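You operate a simulated robot arm through the tools that you are given. There is no shell and no other tool.

Carry out the task below with a simulated robot arm. There is one attempt and no reset: what you move stays moved.

JOB
Pile some things up. At the end: the white box from the dispatch table is on the side table, with the blue grease tin from there on top of it and the clear powder cup on top of that; the black resin bottle (marked "GREY") from the dispatch table is on the beige carton; whatever was shut is shut again. Leave all else as you found it, and nothing knocked over. Set down upright: resin bottle.

It is judged by the outcome, as a careful person would: the job done as asked, and still so three seconds after it is handed in. It fails if anything else is knocked over, pushed out of place, dropped, spilled or broken.

ROBOT AND FRAMES
A 7-joint arm with a two-finger parallel gripper, fixed in place. Base frame: the origin is on the floor under the middle of its stand, x ahead of it, y to its left, z up; the work surface is at about z = 0.8. Readings come in m, degrees, newtons and seconds.
With the tool pointing down near the work surface it reaches from about 0.24 to 0.68 m from the base axis. Its first joint turns from -66.0 to 66.0 degrees. Payload 2.4 kg.
The TCP is the grasp point between the finger pads, 0.03 m short of the fingertips. In the tool frame z runs along the fingers and y along their closing line. The gripper opens to 0.094 m. The fingers are 0.028 m wide and 0.01 m thick; the gripper's body (0.05 by 0.096 m) begins 0.055 m behind the TCP.
Orientation is that of the tool frame in the base frame, as [roll, pitch, yaw] about the fixed x, y, z axes, in that order (R = Rz(yaw) Ry(pitch) Rx(roll)). With the fingers straight down and closing along the base's y, the tool's x points along the base's -x, its y along +y and its z along -z.

CONTROLS
- The arm moves only by the tool arm_command. Its argument "commands" is a list of rows, each a list of 7 numbers: the shift along the tool's x, y, z in m, then the turn, a rotation vector about the tool's x, y, z in degrees, then the finger opening in m, from 0 to 0.094. In form: [[dx, dy, dz, rx, ry, rz, grip], ...]. A call has 1 to 20 rows; each row is the pose to reach, as a shift and turn from the pose commanded when the call began, along the tool's axes at that moment. A row lasts 0.2 s, in which the tool goes at most 0.05 m and 8.6 degrees; a call with a longer step from one row to the next is refused whole, and so is a gripper value outside its range. Where a pose cannot be reached the arm comes as near as it can. A force on the tool above 40 N (or 10 N above the force at the start of the call, whichever is more), or a blocked arm, ends the call early, and 0.2 s more pass. The fingers move at their own pace (about 0.153 m/s each) and stop on an object; they squeeze with about 31 N. The grip force told is the motor's: it shows also when the fingers shut on nothing. Time passes only in rows, and 0.2 s behind the last, so rows that repeat a pose let the fingers close. It gives the time, the measured TCP pose, the force on the tool (base axes), the opening and the grip force at its end, in the units of the frame above (readings bear some noise), with the torque about the TCP (base axes, N m) and any sound that the robot's microphone picked up.
- Cameras (640 x 400 px; columns grow to the right, rows downward): "scene" is fixed at [0.0359, 0.4718, 1.4425]; the picture's right is [-0.77, -0.64, 0.00], its down [-0.39, 0.47, -0.80] and it looks along [0.51, -0.61, -0.61] (base axes); focal length 314 px, centre (320, 200). "wrist" rides on the gripper at [0.076, 0.014, -0.102] in the tool frame; the picture's right is [-0.18, 0.98, 0.00], its down [-0.75, -0.14, -0.64] and it looks along [-0.63, -0.12, 0.77] (tool axes); focal length 243 px, centre (320, 200). There is no depth. A picture from a camera that has moved, and an enlarged one, comes with that camera's place and axes in the base frame and with its lens.
- get_image(camera): a new picture of that camera. It takes no simulated time.
- close_up(camera, box): a new picture of the part [left, top, right, bottom] of that camera's present view, enlarged. It takes no simulated time.
- job_done(): hands the job in; it is judged then, once.

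Nothing tells you positions but the pictures and the camera data. Unless the task says otherwise, let go and move clear before handing in.

The tools are called as name(argument=value, ...) on one line, values as JSON. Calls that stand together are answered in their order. arm_command: Moves the arm, as the interface text tells. Its arguments: {"type":"object","properties":{"commands":{"type":"array","items":{"type":"array","items":{"type":"number"}}}},"required":["commands"]} The other tools are called the same way: get_image (camera) takes a picture; close_up (camera, box) takes an enlarged picture of a part of a camera's view; job_done () hands the job in.

At the start:

```text
time_s: 0.0
eef_pos: [0.3414, 0.0492, 1.1536]
tcp_rot: [180.0, 0.0, -180.0]
ft_force: [0.6, -0.6, -0.5]
wrist_torque: [0.0, 0.02, -0.04]
finger_gap: 0.0941
grasp_force: 0.1
```

scene: 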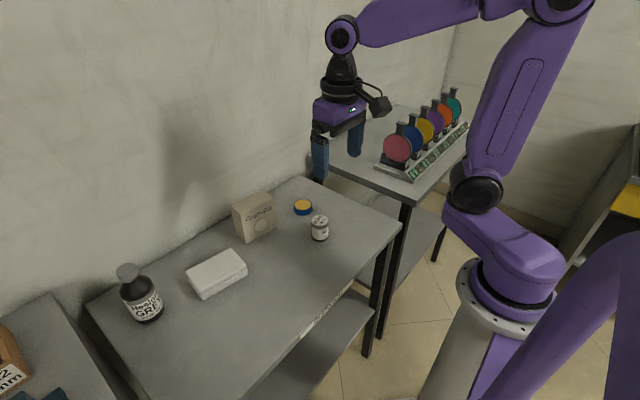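
wrist: 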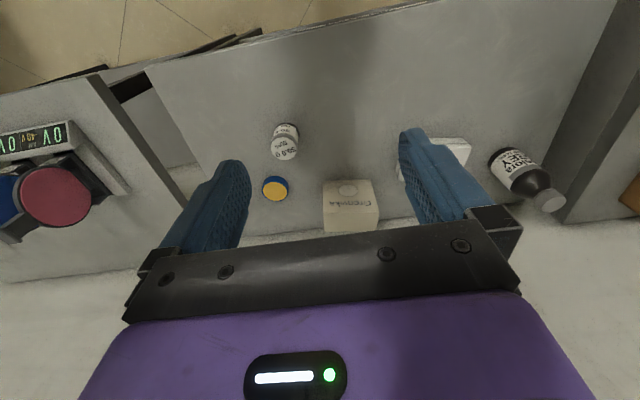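

I see a table with a dark bottle, a white box, a beige carton, a blue/yellow tin and a small cup, plus a second table with coloured discs. I'll take closer pictures before moving anything.

close_up(camera="scene", box=[80, 170, 400, 370])

close_up(camera="scene", box=[220, 170, 380, 270])

close_up(camera="scene", box=[320, 70, 500, 220])

close_up(camera="wrist", box=[220, 100, 420, 240])

close_up(camera="scene", box=[0, 240, 200, 400])

```text
2.00 times, centred on (240, 270) of scene
camera zoom: at [0.0359, 0.4718, 1.4425], right [-0.77, -0.64, 0.0], down [-0.39, 0.47, -0.8], along [0.51, -0.61, -0.61], focal length 628 px, centre (480, 60)
```

zoom: 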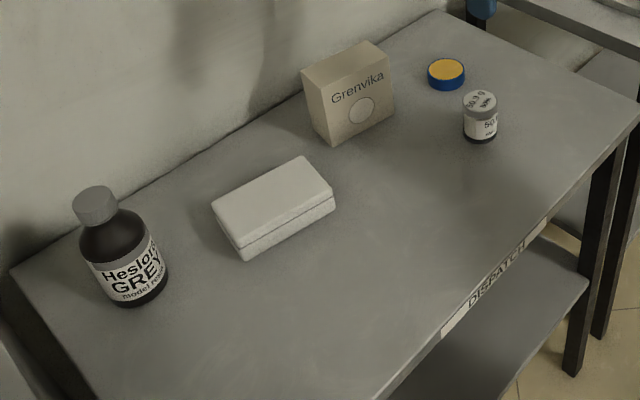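

```text
4.00 times, centred on (300, 220) of scene
camera zoom: at [0.0359, 0.4718, 1.4425], right [-0.77, -0.64, 0.0], down [-0.39, 0.47, -0.8], along [0.51, -0.61, -0.61], focal length 1257 px, centre (400, 120)
```

zoom: 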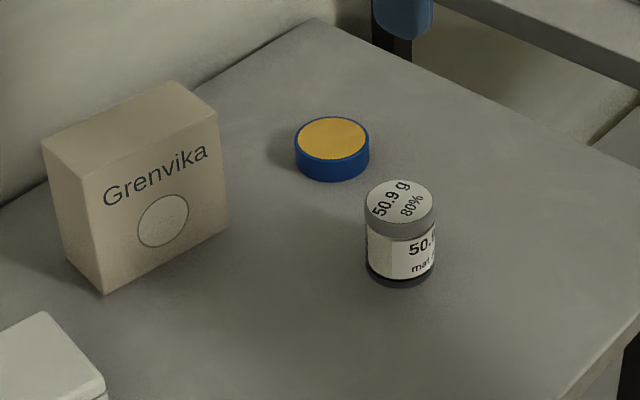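

```text
2.67 times, centred on (410, 145) of scene
camera zoom: at [0.0359, 0.4718, 1.4425], right [-0.77, -0.64, 0.0], down [-0.39, 0.47, -0.8], along [0.51, -0.61, -0.61], focal length 838 px, centre (80, 347)
```

zoom: 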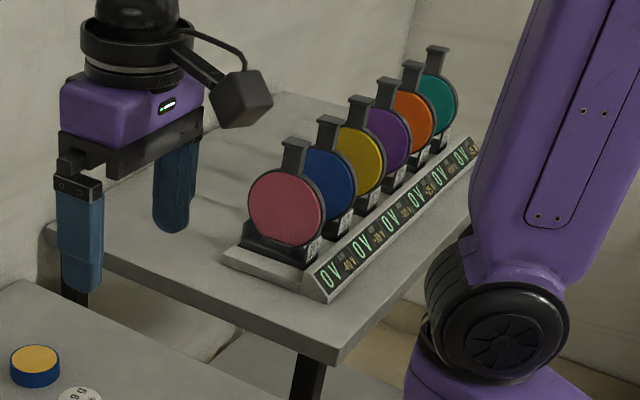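

```text
2.86 times, centred on (320, 170) of wrist
camera zoom: at [0.2654, 0.0612, 1.2568], right [0.18, 0.98, 0.0], down [0.75, -0.14, 0.64], along [0.63, -0.12, -0.77], focal length 693 px, centre (320, 286)
```

zoom: 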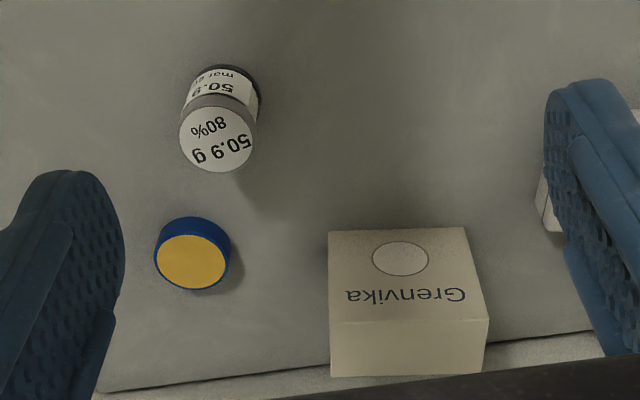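

```text
2.50 times, centred on (100, 320) of scene
camera zoom: at [0.0359, 0.4718, 1.4425], right [-0.77, -0.64, 0.0], down [-0.39, 0.47, -0.8], along [0.51, -0.61, -0.61], focal length 786 px, centre (870, -100)
```

zoom: 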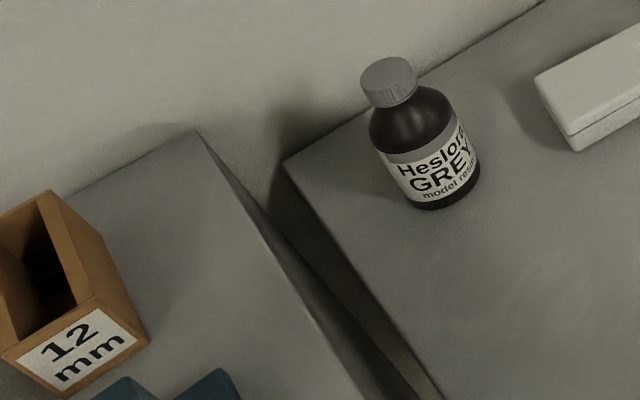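

I take it that the dispatch table is the middle one, with tables on either side. I need to find which one is the "side table" and whether anything is hidden, so I'll swing the wrist camera left, staying high and clear.

arm_command(commands=[[0.0069, 0.0354, 0, 0, 0, -6, 0.094], [0.0176, 0.0699, 0, 0, 0, -12, 0.094], [0.0318, 0.1031, 0, 0, 0, -18, 0.094], [0.0495, 0.1346, 0, 0, 0, -24, 0.094], [0.0703, 0.1642, 0, 0, 0, -30, 0.094], [0.0941, 0.1913, 0, 0, 0, -36, 0.094], [0.1206, 0.2159, 0, 0, 0, -42, 0.094]])

get_image(camera="wrist")

get_image(camera="scene")

```text
time_s: 1.6
eef_pos: [0.2201, 0.2674, 1.1548]
tcp_rot: [180.0, 0.1, -137.9]
ft_force: [0.7, 0.2, 0.1]
wrist_torque: [-0.03, -0.03, 0.05]
finger_gap: 0.0939
grasp_force: 0.0
```

```text
taken
camera wrist: at [0.1545, 0.2241, 1.2566], right [-0.52, 0.85, 0.0], down [0.65, 0.4, 0.64], along [0.55, 0.34, -0.77], focal length 243 px, centre (320, 200)
```

wrist: 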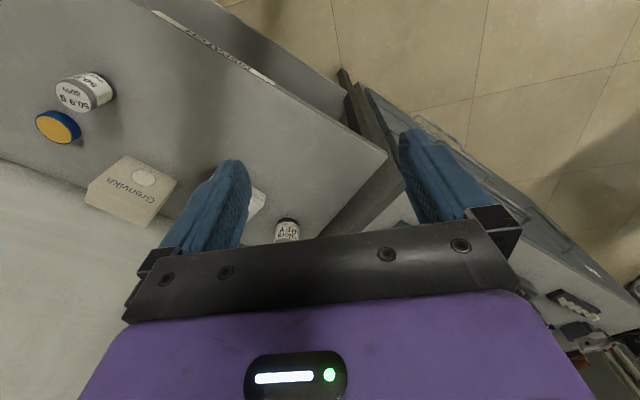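

```text
taken
```

scene: 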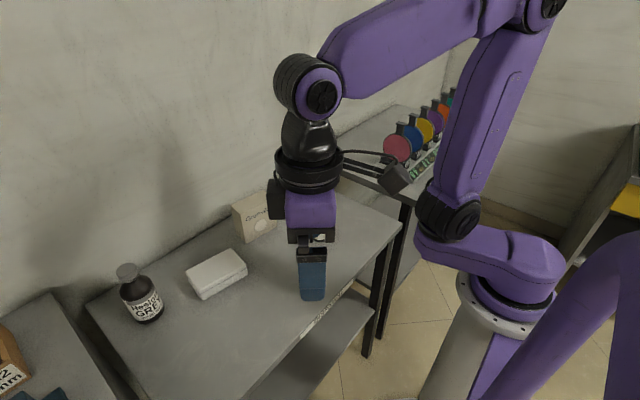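

The left table has something with a see-through front and a label at its right edge. I'll zoom in there.

close_up(camera="wrist", box=[440, 180, 640, 400])

close_up(camera="wrist", box=[330, 60, 490, 160])

```text
1.82 times, centred on (540, 290) of wrist
camera zoom: at [0.1545, 0.2241, 1.2566], right [-0.52, 0.85, 0.0], down [0.65, 0.4, 0.64], along [0.55, 0.34, -0.77], focal length 441 px, centre (-80, 36)
```

zoom: 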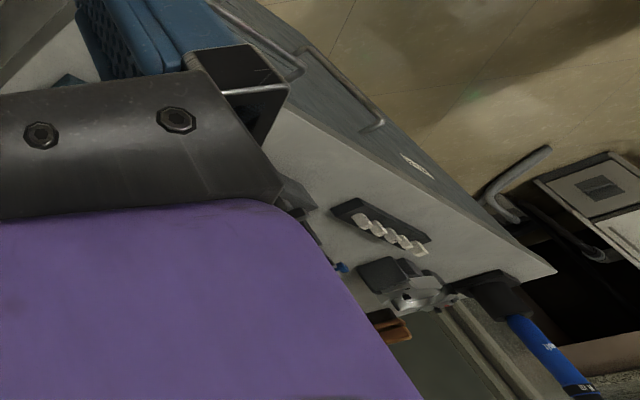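

```text
4.00 times, centred on (410, 110) of wrist
camera zoom: at [0.1545, 0.2241, 1.2566], right [-0.52, 0.85, 0.0], down [0.65, 0.4, 0.64], along [0.55, 0.34, -0.77], focal length 970 px, centre (-40, 560)
```

zoom: 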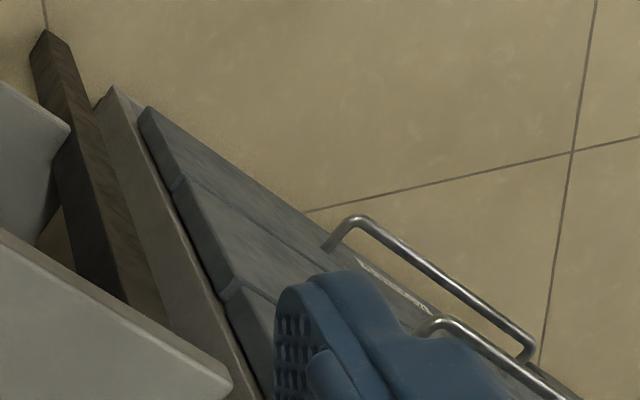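

The left unit is a cabinet with drawers and things on top. I'll yaw the wrist further left in place to read its labels.

arm_command(commands=[[0, 0, -0.01, 0, 0, -8, 0.094], [0, 0, -0.02, 0, 0, -16, 0.094], [0, 0, -0.03, 0, 0, -24, 0.094], [0, 0, -0.04, 0, 0, -32, 0.094], [0, 0, -0.05, 0, 0, -40, 0.094], [0, 0, -0.05, 0, 0, -48, 0.094]])

get_image(camera="wrist")

```text
time_s: 3.0
eef_pos: [0.2204, 0.2656, 1.2046]
tcp_rot: [-180.0, 0.0, -89.7]
ft_force: [0.8, 0.3, -0.4]
wrist_torque: [-0.01, -0.02, 0.03]
finger_gap: 0.0938
grasp_force: 0.0
```

```text
taken
camera wrist: at [0.2064, 0.1864, 1.3066], right [-0.98, 0.18, 0.0], down [0.14, 0.75, 0.64], along [0.12, 0.63, -0.77], focal length 243 px, centre (320, 200)
```

wrist: 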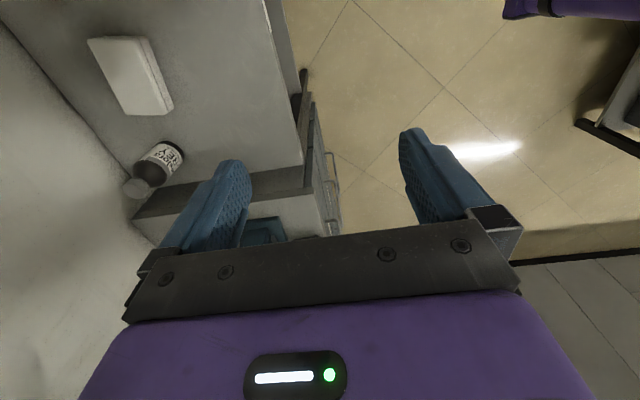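

The gripper hides the lower part of the view. I'll go over the cup's label in the scene camera, and tilt the wrist up to look along the left cabinet and further round.

close_up(camera="scene", box=[300, 205, 340, 250])

arm_command(commands=[[0, 0, 0, 0, -8, 0, 0.094], [0, 0, 0, 0, -16, 0, 0.094], [0, 0, 0, 0, -24, 0, 0.094], [0, 0, 0, 0, -32, 0, 0.094]])

get_image(camera="wrist")

```text
8.89 times, centred on (320, 228) of scene
camera zoom: at [0.0359, 0.4718, 1.4425], right [-0.77, -0.64, 0.0], down [-0.39, 0.47, -0.8], along [0.51, -0.61, -0.61], focal length 2793 px, centre (320, -44)
```

zoom: 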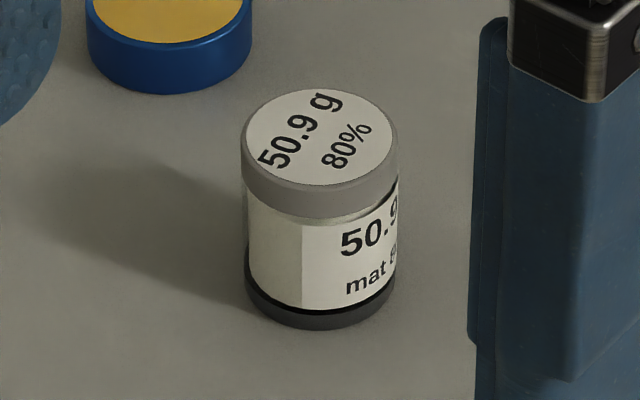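

```text
time_s: 4.0
eef_pos: [0.2215, 0.2661, 1.2048]
tcp_rot: [180.0, 32.1, -89.9]
ft_force: [0.2, -0.2, 0.6]
wrist_torque: [-0.01, 0.01, -0.01]
finger_gap: 0.0937
grasp_force: 0.0
```

```text
taken
camera wrist: at [0.2067, 0.1441, 1.2503], right [-0.98, 0.15, 0.1], down [0.14, 0.3, 0.94], along [0.12, 0.94, -0.31], focal length 243 px, centre (320, 200)
```

wrist: 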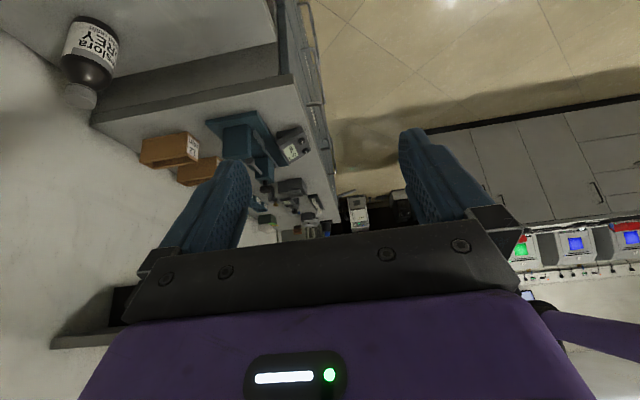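

The left unit is a cluttered tool bench, and the cup on the dispatch table is a clear-walled powder jar. Now I'll straighten the tool and swing round to the right-hand table.

arm_command(commands=[[0, 0, 0, 0, 8, 0, 0.094], [0, 0, 0, 0, 16, 0, 0.094], [0, 0, 0, 0, 24, 0, 0.094], [0, 0, 0, 0, 32, 0, 0.094]])

arm_command(commands=[[0, 0, 0, 0, 0, 8, 0.094], [0, 0, 0, 0, 0, 16, 0.094], [0, 0, 0, 0, 0, 24, 0.094], [0, 0, 0, 0, 0, 32, 0.094], [0, 0, 0, 0, 0, 40, 0.094], [0, 0, 0, 0, 0, 48, 0.094]])

```text
time_s: 5.0
eef_pos: [0.221, 0.2649, 1.2049]
tcp_rot: [-179.8, -0.1, -90.0]
ft_force: [-0.3, -0.4, 0.1]
wrist_torque: [-0.01, 0.0, -0.02]
finger_gap: 0.0941
grasp_force: 0.0
```

```text
time_s: 6.4
eef_pos: [0.2205, 0.2646, 1.2036]
tcp_rot: [-180.0, 0.0, -138.1]
ft_force: [-0.2, -0.3, 0.6]
wrist_torque: [0.0, 0.01, 0.0]
finger_gap: 0.094
grasp_force: 0.1
```

arm_command(commands=[[-0.0035, -0.042, 0, 0, 0, 7, 0.094], [-0.0018, -0.0841, 0, 0, 0, 14, 0.094], [0.005, -0.1256, 0, 0, 0, 21, 0.094], [0.0169, -0.1661, 0, 0, 0, 28, 0.094], [0.0335, -0.2048, 0, 0, 0, 35, 0.094], [0.0548, -0.2411, 0, 0, 0, 42, 0.094], [0.0803, -0.2746, 0, 0, 0, 49, 0.094], [0.1097, -0.3048, 0, 0, 0, 56, 0.094], [0.1426, -0.3311, 0, 0, 0, 63, 0.094], [0.1784, -0.3533, 0, 0, 0, 70, 0.094], [0.2167, -0.3709, 0, 0, 0, 77, 0.094], [0.2568, -0.3837, 0, 0, 0, 84, 0.094], [0.2982, -0.3915, 0, 0, 0, 91, 0.094]])

get_image(camera="wrist")

get_image(camera="scene")

```text
time_s: 9.2
eef_pos: [0.2594, -0.2258, 1.2061]
tcp_rot: [-180.0, 0.0, 130.9]
ft_force: [0.2, -0.2, -1.1]
wrist_torque: [0.0, 0.0, -0.01]
finger_gap: 0.0941
grasp_force: 0.0
```

```text
taken
camera wrist: at [0.2206, -0.1625, 1.3078], right [0.86, 0.51, 0.0], down [0.39, -0.66, 0.64], along [0.32, -0.55, -0.77], focal length 243 px, centre (320, 200)
```

wrist: 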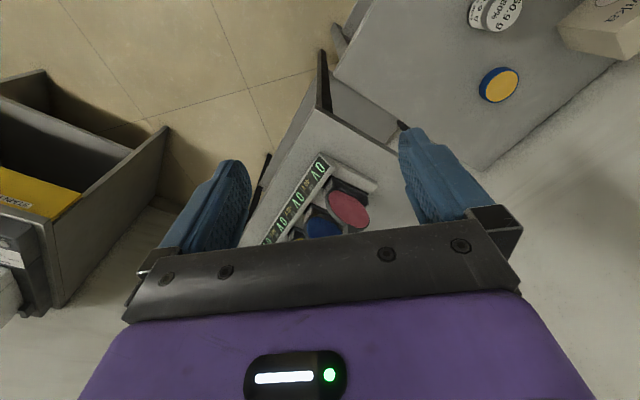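

```text
taken
```

scene: 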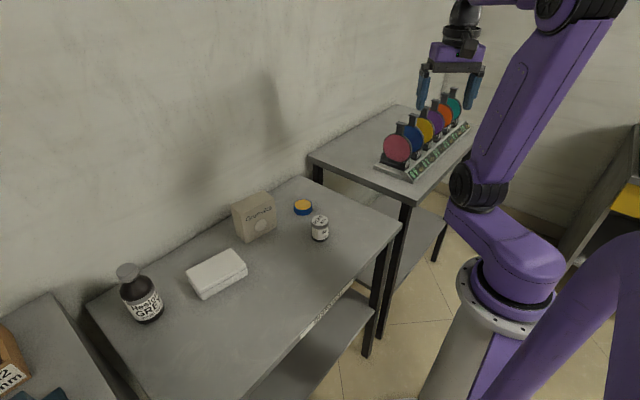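

The right-hand table carries a rack of coloured discs with "0 V" displays. I'll zoom in to check for labels, its height and the free space on it.

close_up(camera="wrist", box=[220, 20, 520, 260])

close_up(camera="scene", box=[290, 90, 490, 230])

close_up(camera="scene", box=[560, 100, 640, 240])

close_up(camera="wrist", box=[0, 60, 200, 330])

```text
1.67 times, centred on (370, 140) of wrist
camera zoom: at [0.2206, -0.1625, 1.3078], right [0.86, 0.51, 0.0], down [0.39, -0.66, 0.64], along [0.32, -0.55, -0.77], focal length 404 px, centre (237, 300)
```

zoom: 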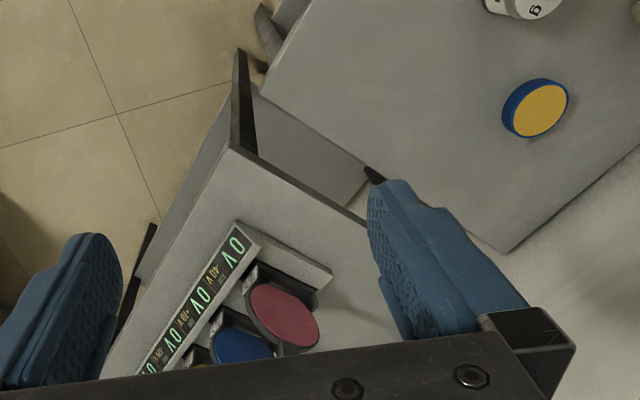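

```text
2.86 times, centred on (390, 160) of scene
camera zoom: at [0.0359, 0.4717, 1.4425], right [-0.77, -0.64, 0.0], down [-0.39, 0.47, -0.8], along [0.51, -0.61, -0.61], focal length 898 px, centre (120, 314)
```

zoom: 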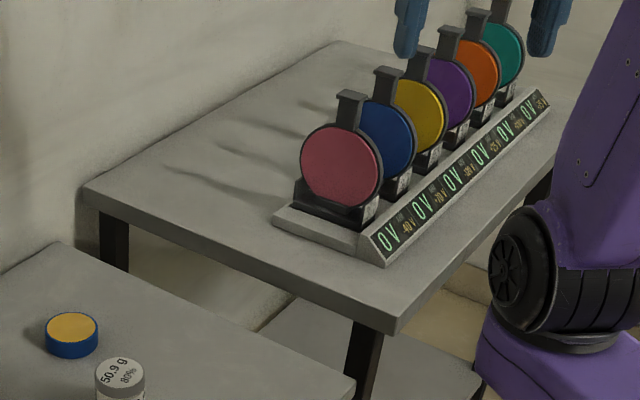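

```text
2.86 times, centred on (600, 170) of scene
camera zoom: at [0.0359, 0.4717, 1.4425], right [-0.77, -0.64, 0.0], down [-0.39, 0.47, -0.8], along [0.51, -0.61, -0.61], focal length 898 px, centre (-480, 286)
```

zoom: 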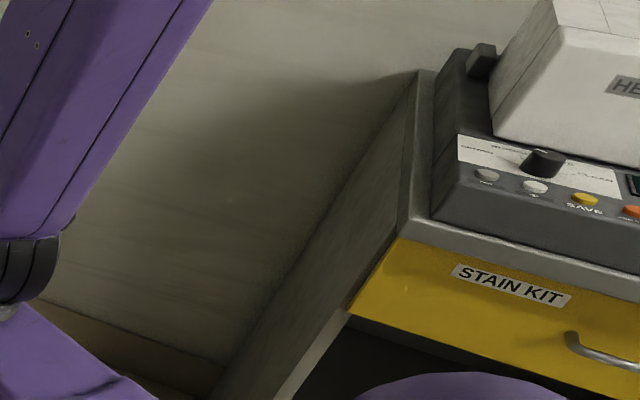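

```text
1.48 times, centred on (100, 195) of wrist
camera zoom: at [0.2206, -0.1625, 1.3078], right [0.86, 0.51, 0.0], down [0.39, -0.66, 0.64], along [0.32, -0.55, -0.77], focal length 359 px, centre (646, 207)
```

zoom: 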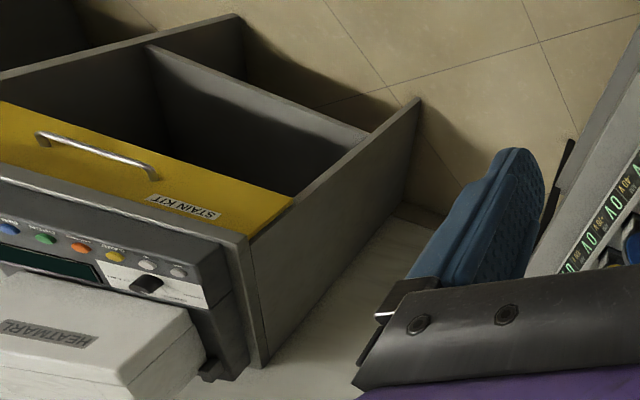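

The right table must be the side table: it is smaller, slightly higher, and free of drawers. Nothing needs opening. Now I'll take precise close-ups of every object while the arm is out of the way.

close_up(camera="scene", box=[100, 250, 180, 330])

close_up(camera="scene", box=[180, 240, 260, 305])

close_up(camera="scene", box=[225, 180, 285, 250])

close_up(camera="scene", box=[285, 190, 345, 250])

close_up(camera="scene", box=[300, 130, 430, 210])

```text
5.00 times, centred on (140, 290) of scene
camera zoom: at [0.0359, 0.4717, 1.4425], right [-0.77, -0.64, 0.0], down [-0.39, 0.47, -0.8], along [0.51, -0.61, -0.61], focal length 1571 px, centre (1220, -250)
```

zoom: 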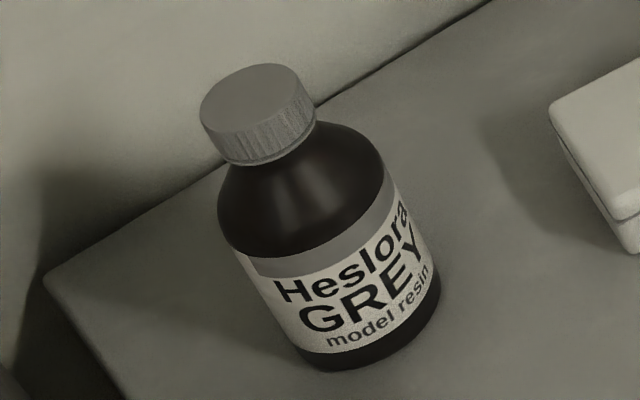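

```text
6.15 times, centred on (220, 272) of scene
camera zoom: at [0.0359, 0.4717, 1.4425], right [-0.77, -0.64, 0.0], down [-0.39, 0.47, -0.8], along [0.51, -0.61, -0.61], focal length 1934 px, centre (935, -246)
```

zoom: 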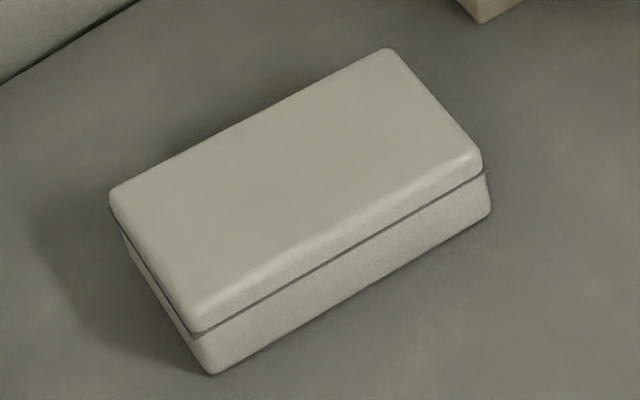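

```text
5.71 times, centred on (255, 215) of scene
camera zoom: at [0.0359, 0.4717, 1.4425], right [-0.77, -0.64, 0.0], down [-0.39, 0.47, -0.8], along [0.51, -0.61, -0.61], focal length 1795 px, centre (691, 114)
```

zoom: 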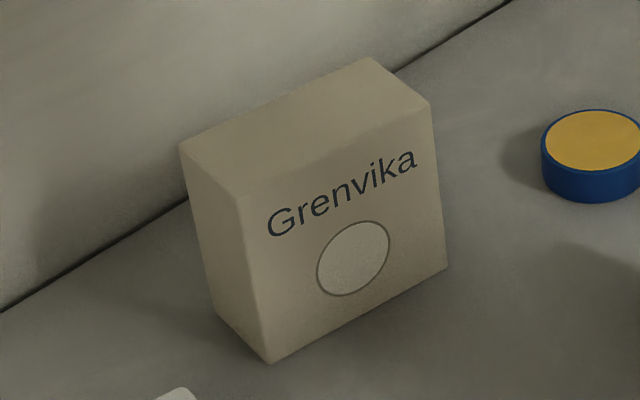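

```text
6.67 times, centred on (315, 220) of scene
camera zoom: at [0.0359, 0.4717, 1.4425], right [-0.77, -0.64, 0.0], down [-0.39, 0.47, -0.8], along [0.51, -0.61, -0.61], focal length 2095 px, centre (353, 67)
```

zoom: 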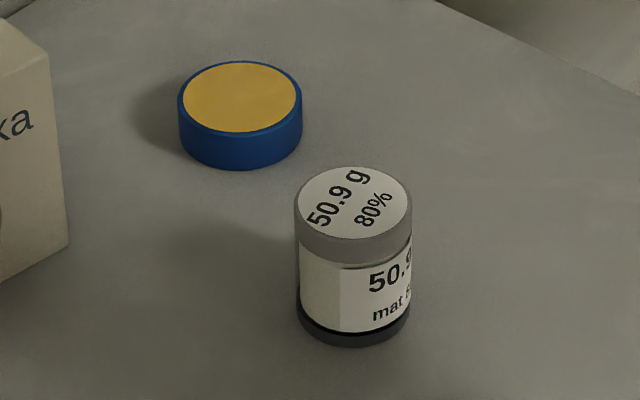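

```text
4.92 times, centred on (365, 170) of scene
camera zoom: at [0.0359, 0.4717, 1.4425], right [-0.77, -0.64, 0.0], down [-0.39, 0.47, -0.8], along [0.51, -0.61, -0.61], focal length 1547 px, centre (98, 348)
```

zoom: 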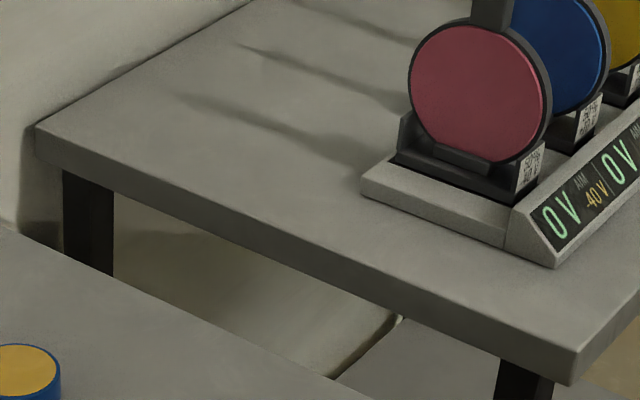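

Estimates so far:

| Item | Centre (m) | Size (m) |
|---|---|---|
| Dispatch table top | z≈0.797 | – |
| White box | (0.56, 0.24) | 0.12×0.073×0.04, turned about 10° |
| Carton | (0.619, 0.060) | top z≈0.907 |
| Tin | (0.581, −0.10) | ø0.06 |
| Cup | (0.462, −0.042) | ø0.05 |
| Bottle | (0.60, 0.40) | ø0.07 |

Next I'll measure the side table's free area.

close_up(camera="wrist", box=[290, 70, 410, 190])

close_up(camera="scene", box=[360, 130, 440, 210])

close_up(camera="wrist", box=[420, 20, 580, 140])

```text
3.33 times, centred on (350, 130) of wrist
camera zoom: at [0.2206, -0.1625, 1.3078], right [0.86, 0.51, 0.0], down [0.39, -0.66, 0.64], along [0.32, -0.55, -0.77], focal length 809 px, centre (220, 433)
```

zoom: 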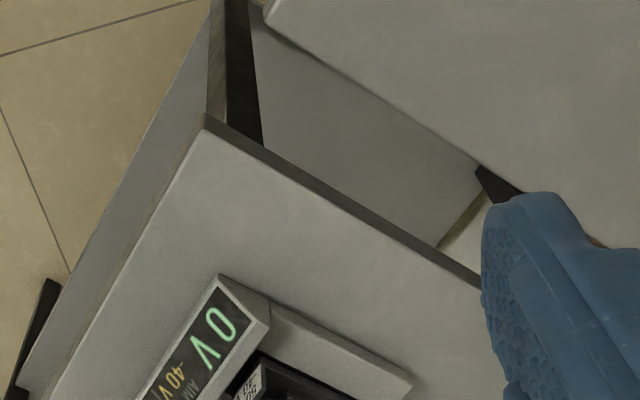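

```text
5.00 times, centred on (400, 170) of scene
camera zoom: at [0.0359, 0.4717, 1.4425], right [-0.77, -0.64, 0.0], down [-0.39, 0.47, -0.8], along [0.51, -0.61, -0.61], focal length 1571 px, centre (-80, 350)
```

zoom: 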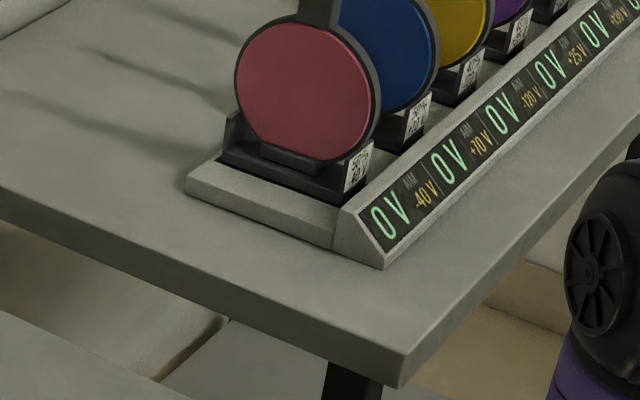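

```text
3.33 times, centred on (500, 80) of wrist
camera zoom: at [0.2206, -0.1625, 1.3078], right [0.86, 0.51, 0.0], down [0.39, -0.66, 0.64], along [0.32, -0.55, -0.77], focal length 809 px, centre (-280, 600)
```

zoom: 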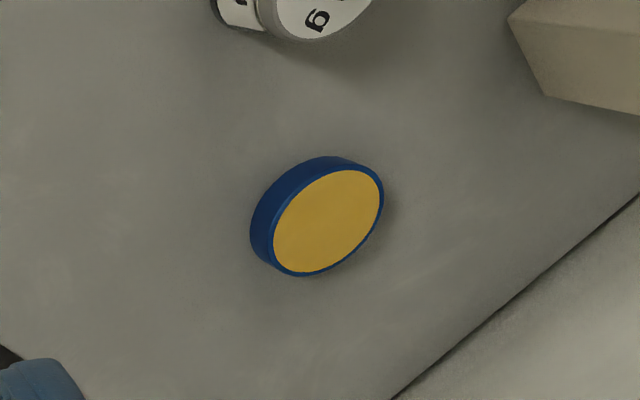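

Geometry looks consistent between the two cameras, and the side table top comes out at z≈0.845. The rack's left end is at about x≤0.498, y≤−0.379, so the pile should go behind it at about (0.572, −0.353). Now I'll move above the white box with the fingers across its short side.

arm_command(commands=[[0.0086, 0.0296, 0.0059, 0, 0, -7.128, 0.094], [0.0172, 0.0593, 0.0118, 0, 0, -14.256, 0.094], [0.0258, 0.0889, 0.0177, 0, 0, -21.384, 0.094], [0.0344, 0.1185, 0.0236, 0, 0, -28.512, 0.094], [0.0431, 0.1481, 0.0295, 0, 0, -35.64, 0.094], [0.0517, 0.1778, 0.0354, 0, 0, -42.768, 0.094], [0.0603, 0.2074, 0.0413, 0, 0, -49.896, 0.094], [0.0689, 0.237, 0.0472, 0, 0, -57.024, 0.094], [0.0775, 0.2667, 0.0531, 0, 0, -64.152, 0.094], [0.0861, 0.2963, 0.059, 0, 0, -71.28, 0.094], [0.0947, 0.3259, 0.0649, 0, 0, -78.408, 0.094], [0.1033, 0.3556, 0.0708, 0, 0, -85.536, 0.094], [0.1119, 0.3852, 0.0767, 0, 0, -92.664, 0.094], [0.1205, 0.4148, 0.0826, 0, 0, -99.792, 0.094], [0.1292, 0.4444, 0.0885, 0, 0, -106.92, 0.094], [0.1378, 0.4741, 0.0944, 0, 0, -114.048, 0.094], [0.1464, 0.5037, 0.1003, 0, 0, -121.176, 0.094], [0.155, 0.5333, 0.106, 0, 0, -128.3, 0.094]])

get_image(camera="wrist")

get_image(camera="scene")

```text
time_s: 13.0
eef_pos: [0.5599, 0.2426, 1.0968]
tcp_rot: [-179.9, 0.0, -100.5]
ft_force: [0.1, 0.1, -0.9]
wrist_torque: [-0.02, -0.01, 0.0]
finger_gap: 0.0939
grasp_force: 0.1
```

```text
taken
camera wrist: at [0.5327, 0.167, 1.1994], right [-0.93, 0.36, 0.0], down [0.28, 0.72, 0.64], along [0.23, 0.6, -0.77], focal length 243 px, centre (320, 200)
```

wrist: 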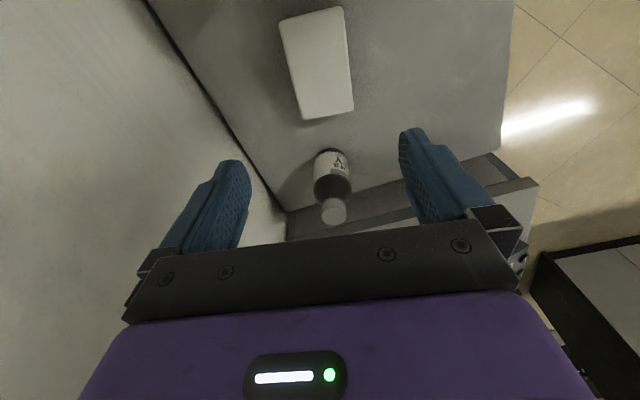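

```text
taken
```

scene: 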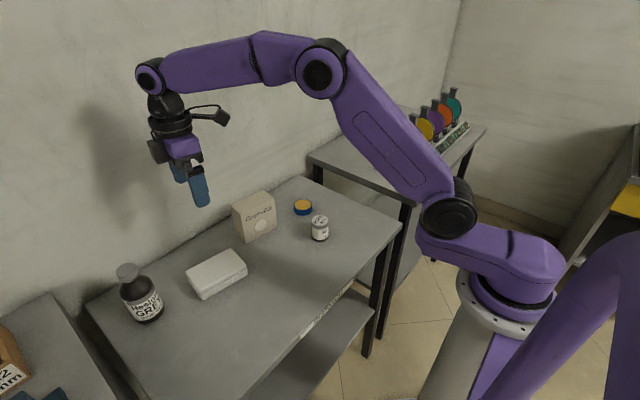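

close_up(camera="wrist", box=[260, 0, 380, 130])

close_up(camera="wrist", box=[280, 130, 380, 230])

```text
3.08 times, centred on (320, 65) of wrist
camera zoom: at [0.5327, 0.167, 1.1994], right [-0.93, 0.36, 0.0], down [0.28, 0.72, 0.64], along [0.23, 0.6, -0.77], focal length 746 px, centre (320, 615)
```

zoom: 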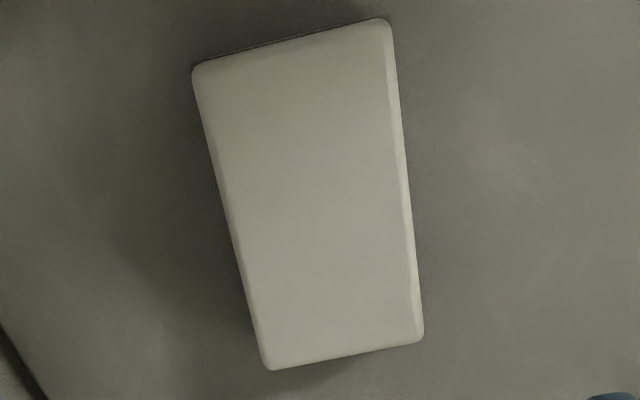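

```text
4.00 times, centred on (330, 180) of wrist
camera zoom: at [0.5327, 0.167, 1.1994], right [-0.93, 0.36, 0.0], down [0.28, 0.72, 0.64], along [0.23, 0.6, -0.77], focal length 970 px, centre (280, 280)
```

zoom: 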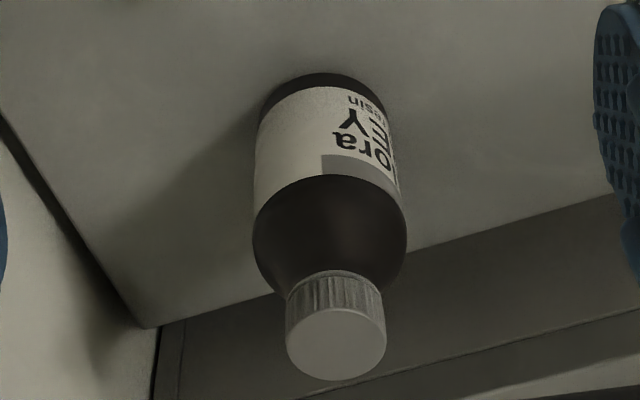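

The box centre is at about (0.561, 0.239), width 0.078, long axis 9.8° off y. I'll align and descend to just above it, then check finger clearance.

arm_command(commands=[[0.0039, -0.0015, 0.0, 0, 0, -0.7, 0.094], [0.0039, -0.0015, 0.045, 0, 0, -0.7, 0.094], [0.0039, -0.0015, 0.09, 0, 0, -0.7, 0.094], [0.0039, -0.0015, 0.135, 0, 0, -0.7, 0.094], [0.0039, -0.0015, 0.175, 0, 0, -0.7, 0.094], [0.0039, -0.0015, 0.2, 0, 0, -0.7, 0.094], [0.0039, -0.0015, 0.2, 0, 0, -0.7, 0.094]])

get_image(camera="wrist")

close_up(camera="scene", box=[140, 190, 300, 310])

```text
time_s: 14.6
eef_pos: [0.5631, 0.2361, 0.899]
tcp_rot: [-180.0, -0.1, -99.9]
ft_force: [0.1, 0.0, -0.1]
wrist_torque: [0.0, 0.0, 0.0]
finger_gap: 0.0941
grasp_force: 0.0
```

```text
taken
camera wrist: at [0.5362, 0.1624, 1.0005], right [-0.94, 0.35, 0.0], down [0.27, 0.72, 0.64], along [0.23, 0.6, -0.77], focal length 243 px, centre (320, 200)
```

wrist: 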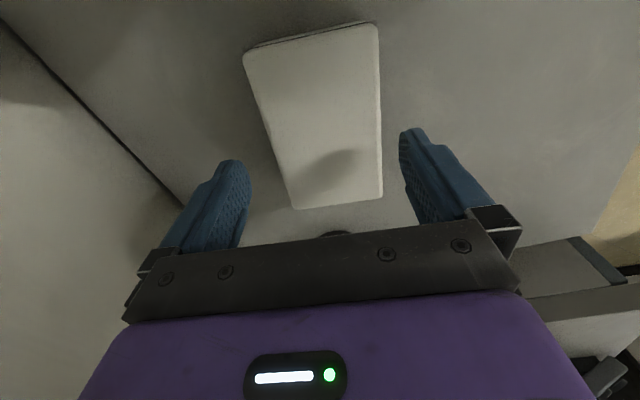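

```text
3.33 times, centred on (220, 250) of scene
camera zoom: at [0.0359, 0.4718, 1.4425], right [-0.77, -0.64, 0.0], down [-0.39, 0.47, -0.8], along [0.51, -0.61, -0.61], focal length 1047 px, centre (653, 33)
```

zoom: 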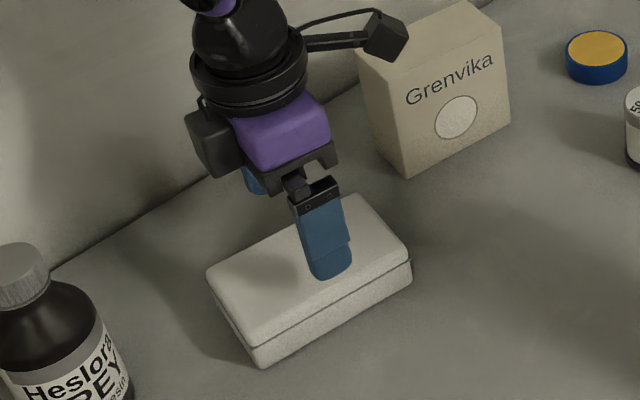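

Fingers straddle the box with about 8 mm clearance per side. A 4 mm correction centres it, then I descend to grasp height.

arm_command(commands=[[-0.003, 0.0038, 0.0, 0, 0, 0, 0.094], [-0.003, 0.0038, 0.02, 0, 0, 0, 0.094], [-0.003, 0.0038, 0.04, 0, 0, 0, 0.094], [-0.003, 0.0038, 0.055, 0, 0, 0, 0.094], [-0.003, 0.0038, 0.063, 0, 0, 0, 0.094], [-0.003, 0.0038, 0.063, 0, 0, 0, 0.094]])

get_image(camera="wrist")

close_up(camera="scene", box=[160, 210, 280, 310])

```text
time_s: 16.0
eef_pos: [0.5581, 0.2392, 0.8348]
tcp_rot: [-180.0, 0.1, -100.1]
ft_force: [0.0, 0.1, -0.2]
wrist_torque: [0.02, -0.01, -0.03]
finger_gap: 0.0942
grasp_force: 0.0
```

```text
taken
camera wrist: at [0.5323, 0.1661, 0.9373], right [-0.94, 0.35, 0.0], down [0.27, 0.72, 0.64], along [0.23, 0.6, -0.77], focal length 243 px, centre (320, 200)
```

wrist: 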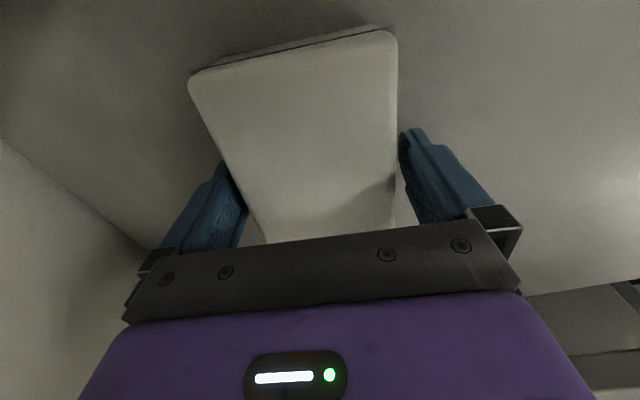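

```text
4.00 times, centred on (220, 260) of scene
camera zoom: at [0.0359, 0.4718, 1.4425], right [-0.77, -0.64, 0.0], down [-0.39, 0.47, -0.8], along [0.51, -0.61, -0.61], focal length 1257 px, centre (720, -40)
```

zoom: 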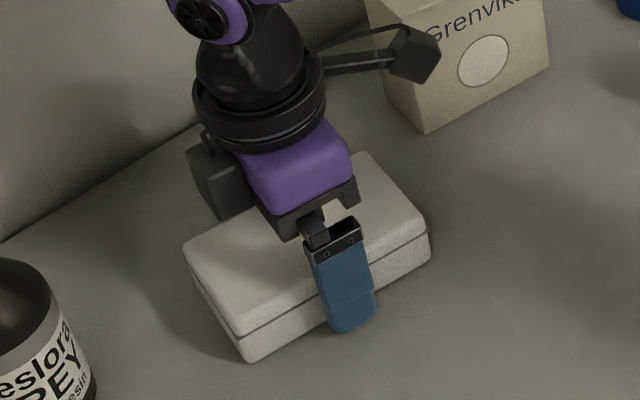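

The fingers are on both sides and near the table. I'll go down 3 mm more and close.

arm_command(commands=[[0, 0, 0.003, 0, 0, 0, 0.094], [0, 0, 0.003, 0, 0, 0, 0.08], [0, 0, 0.003, 0, 0, 0, 0.07], [0, 0, 0.003, 0, 0, 0, 0.06], [0, 0, 0.003, 0, 0, 0, 0.06], [0, 0, 0.003, 0, 0, 0, 0.06]])

get_image(camera="wrist")

```text
time_s: 17.4
eef_pos: [0.5593, 0.2411, 0.8317]
tcp_rot: [-179.8, 0.1, -100.0]
ft_force: [1.3, -0.4, 5.5]
wrist_torque: [-0.11, 0.1, 0.06]
finger_gap: 0.0844
grasp_force: 31.4
```

```text
taken
camera wrist: at [0.5326, 0.1664, 0.9342], right [-0.94, 0.35, 0.0], down [0.27, 0.72, 0.64], along [0.23, 0.6, -0.77], focal length 243 px, centre (320, 200)
```

wrist: 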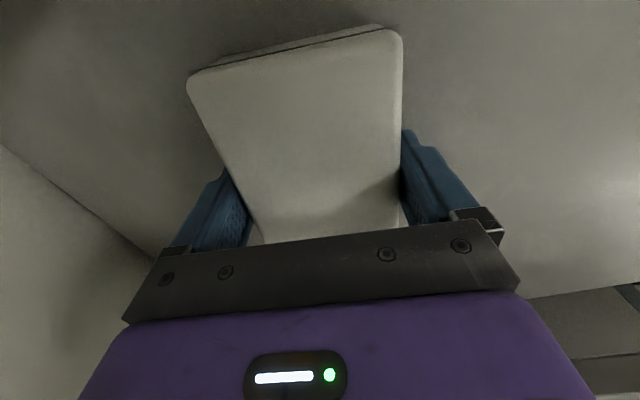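

The grip is firm at 0.084 m. I'll lift slowly and check that it holds.

arm_command(commands=[[0, 0, -0.005, 0, 0, 0, 0.06], [0, 0, -0.015, 0, 0, 0, 0.06], [0, 0, -0.03, 0, 0, 0, 0.06], [0, 0, -0.05, 0, 0, 0, 0.06], [0, 0, -0.05, 0, 0, 0, 0.06]])

get_image(camera="wrist")

close_up(camera="scene", box=[140, 190, 300, 310])

```text
time_s: 18.6
eef_pos: [0.5592, 0.2398, 0.883]
tcp_rot: [-179.9, -0.1, -99.9]
ft_force: [1.1, -0.4, 0.1]
wrist_torque: [-0.02, -0.01, -0.02]
finger_gap: 0.0601
grasp_force: 0.0
```

```text
taken
camera wrist: at [0.5327, 0.1654, 0.9848], right [-0.94, 0.35, 0.0], down [0.27, 0.72, 0.64], along [0.23, 0.6, -0.77], focal length 243 px, centre (320, 200)
```

wrist: 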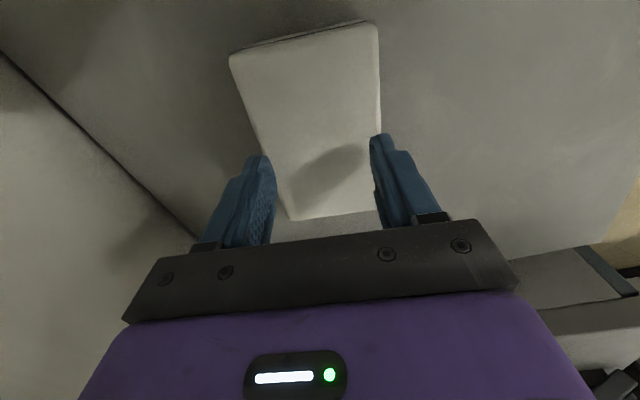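

```text
3.33 times, centred on (220, 250) of scene
camera zoom: at [0.0359, 0.4717, 1.4425], right [-0.77, -0.64, 0.0], down [-0.39, 0.47, -0.8], along [0.51, -0.61, -0.61], focal length 1047 px, centre (653, 33)
```

zoom: 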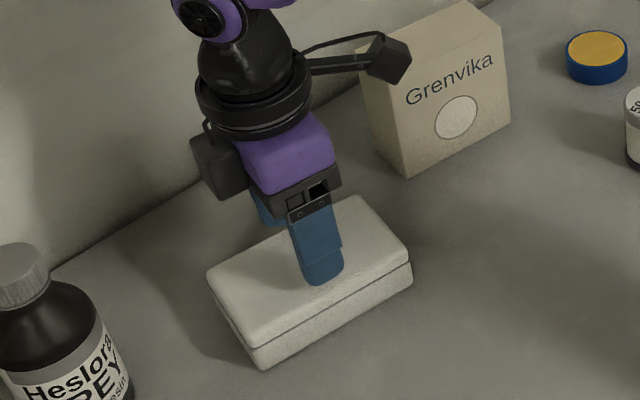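

The fingers slipped off and the box stayed on the table in place. I need to see why, so I'll look closer at the box edges and the pads.

close_up(camera="wrist", box=[210, 0, 400, 120])

close_up(camera="wrist", box=[190, 120, 450, 260])

close_up(camera="scene", box=[185, 235, 255, 295])

```text
3.33 times, centred on (305, 60) of wrist
camera zoom: at [0.5327, 0.1654, 0.9848], right [-0.94, 0.35, 0.0], down [0.27, 0.72, 0.64], along [0.23, 0.6, -0.77], focal length 809 px, centre (370, 667)
```

zoom: 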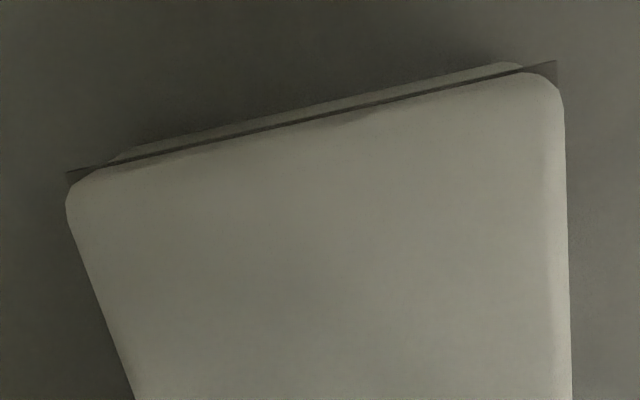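

```text
2.46 times, centred on (320, 190) of wrist
camera zoom: at [0.5327, 0.1654, 0.9848], right [-0.94, 0.35, 0.0], down [0.27, 0.72, 0.64], along [0.23, 0.6, -0.77], focal length 597 px, centre (320, 225)
```

zoom: 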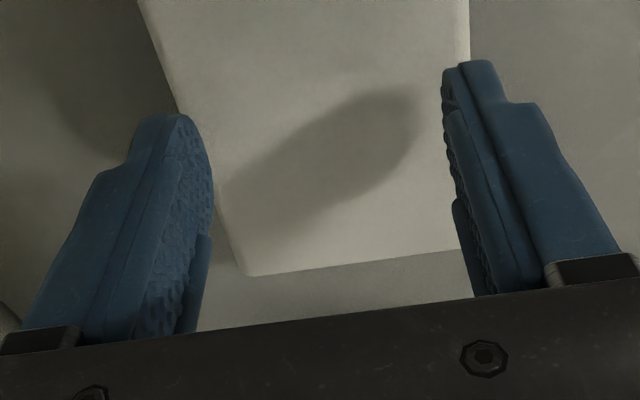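

```text
6.67 times, centred on (220, 265) of scene
camera zoom: at [0.0359, 0.4717, 1.4425], right [-0.77, -0.64, 0.0], down [-0.39, 0.47, -0.8], along [0.51, -0.61, -0.61], focal length 2095 px, centre (987, -233)
```

zoom: 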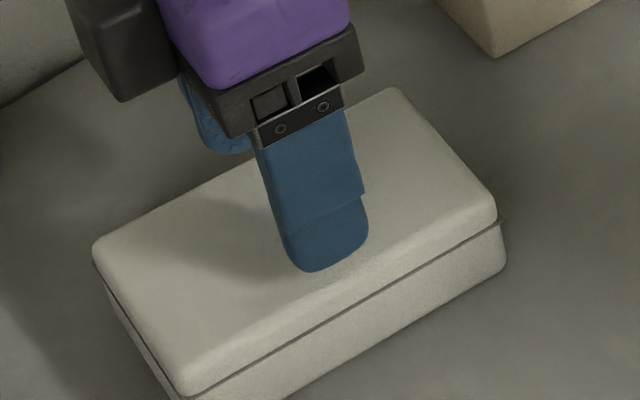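

The box seems to be 0.084 m wide, so the grip was on its sides but slid off during the lift. I'll retry: open, re-centre, grip again, and lift in tiny steps while reading the force.

arm_command(commands=[[0, 0, -0.005, 0, 0, 0, 0.094], [0, -0.002, -0.005, 0, 0, 0, 0.094], [0, -0.002, 0.015, 0, 0, 0, 0.094], [0, -0.002, 0.035, 0, 0, 0, 0.094], [0, -0.002, 0.048, 0, 0, 0, 0.094], [0, -0.002, 0.048, 0, 0, 0, 0.094]])

close_up(camera="wrist", box=[170, 100, 470, 260])

close_up(camera="scene", box=[185, 235, 255, 295])

```text
time_s: 20.0
eef_pos: [0.5616, 0.2398, 0.8338]
tcp_rot: [180.0, -0.1, -99.9]
ft_force: [0.3, -0.3, -0.4]
wrist_torque: [-0.03, 0.0, 0.0]
finger_gap: 0.0941
grasp_force: 0.1
```

```text
2.13 times, centred on (320, 180) of wrist
camera zoom: at [0.5344, 0.1652, 0.9366], right [-0.94, 0.35, 0.0], down [0.27, 0.72, 0.64], along [0.23, 0.6, -0.77], focal length 518 px, centre (320, 243)
```

zoom: 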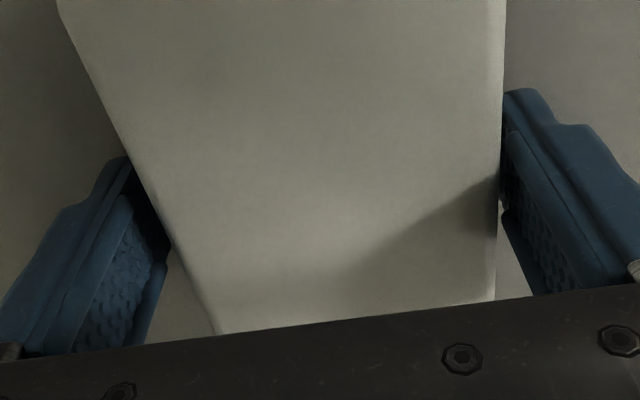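

```text
6.67 times, centred on (220, 265) of scene
camera zoom: at [0.0359, 0.4718, 1.4425], right [-0.77, -0.64, 0.0], down [-0.39, 0.47, -0.8], along [0.51, -0.61, -0.61], focal length 2095 px, centre (987, -233)
```

zoom: 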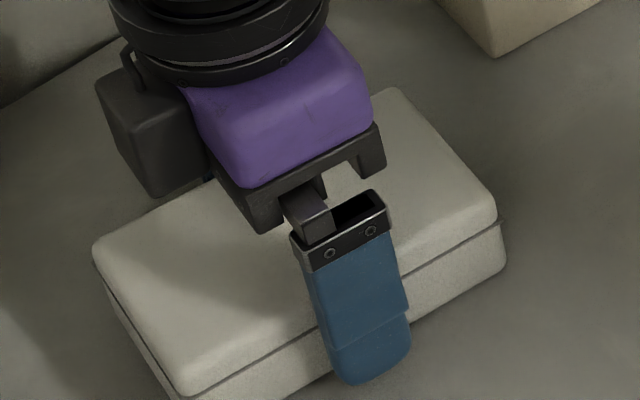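

arm_command(commands=[[0, 0, 0, 0, 0, 0, 0.085], [0, 0, 0, 0, 0, 0, 0.075], [0, 0, 0, 0, 0, 0, 0.05], [0, 0, 0, 0, 0, 0, 0.03], [0, 0, 0, 0, 0, 0, 0.03]])

close_up(camera="wrist", box=[170, 100, 470, 260])

close_up(camera="scene", box=[185, 235, 255, 295])

```text
time_s: 21.2
eef_pos: [0.5604, 0.2398, 0.8344]
tcp_rot: [179.9, 0.1, -100.0]
ft_force: [0.5, 1.5, 1.0]
wrist_torque: [-0.03, -0.06, 0.03]
finger_gap: 0.0843
grasp_force: 30.9
```

```text
2.13 times, centred on (320, 180) of wrist
camera zoom: at [0.5343, 0.1652, 0.9368], right [-0.94, 0.35, 0.0], down [0.27, 0.72, 0.64], along [0.23, 0.6, -0.77], focal length 518 px, centre (320, 243)
```

zoom: 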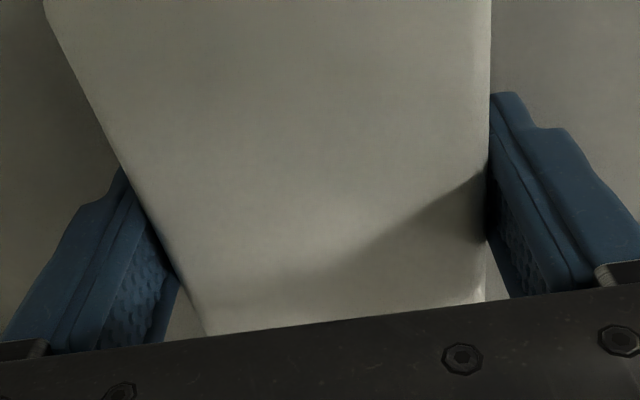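

```text
6.67 times, centred on (220, 265) of scene
camera zoom: at [0.0359, 0.4718, 1.4425], right [-0.77, -0.64, 0.0], down [-0.39, 0.47, -0.8], along [0.51, -0.61, -0.61], focal length 2095 px, centre (987, -233)
```

zoom: 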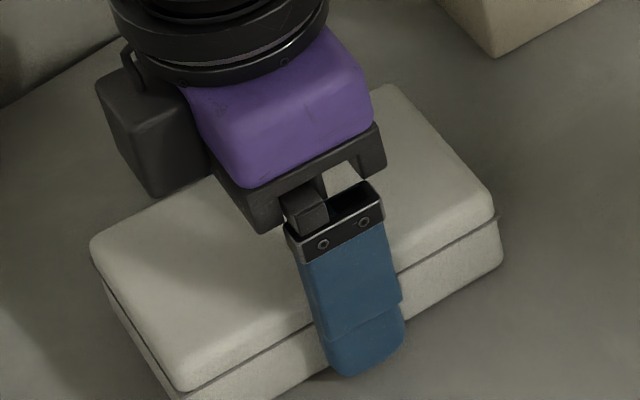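

Gripped again at 0.0843 m. I'll lift 4 mm and read the force.

arm_command(commands=[[0, 0, -0.001, 0, 0, 0, 0.03], [0, 0, -0.002, 0, 0, 0, 0.03], [0, 0, -0.003, 0, 0, 0, 0.03], [0, 0, -0.004, 0, 0, 0, 0.03], [0, 0, -0.004, 0, 0, 0, 0.03]])

close_up(camera="scene", box=[185, 235, 255, 295])

```text
time_s: 22.4
eef_pos: [0.5608, 0.2409, 0.8376]
tcp_rot: [180.0, 0.0, -100.0]
ft_force: [-0.2, -0.5, -2.2]
wrist_torque: [0.02, 0.01, 0.03]
finger_gap: 0.084
grasp_force: 31.5
```

```text
6.67 times, centred on (220, 265) of scene
camera zoom: at [0.036, 0.4718, 1.4425], right [-0.77, -0.64, 0.0], down [-0.39, 0.47, -0.8], along [0.51, -0.61, -0.61], focal length 2095 px, centre (987, -233)
```

zoom: 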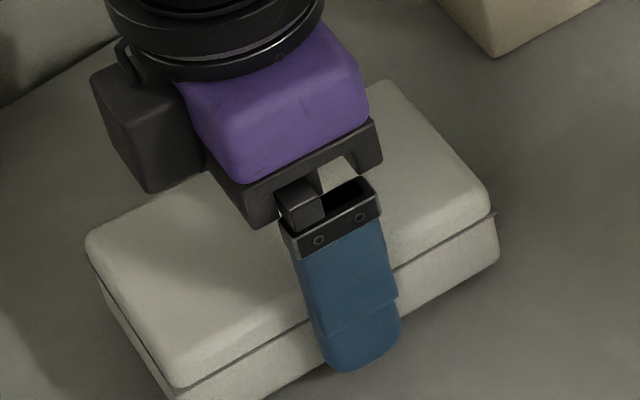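

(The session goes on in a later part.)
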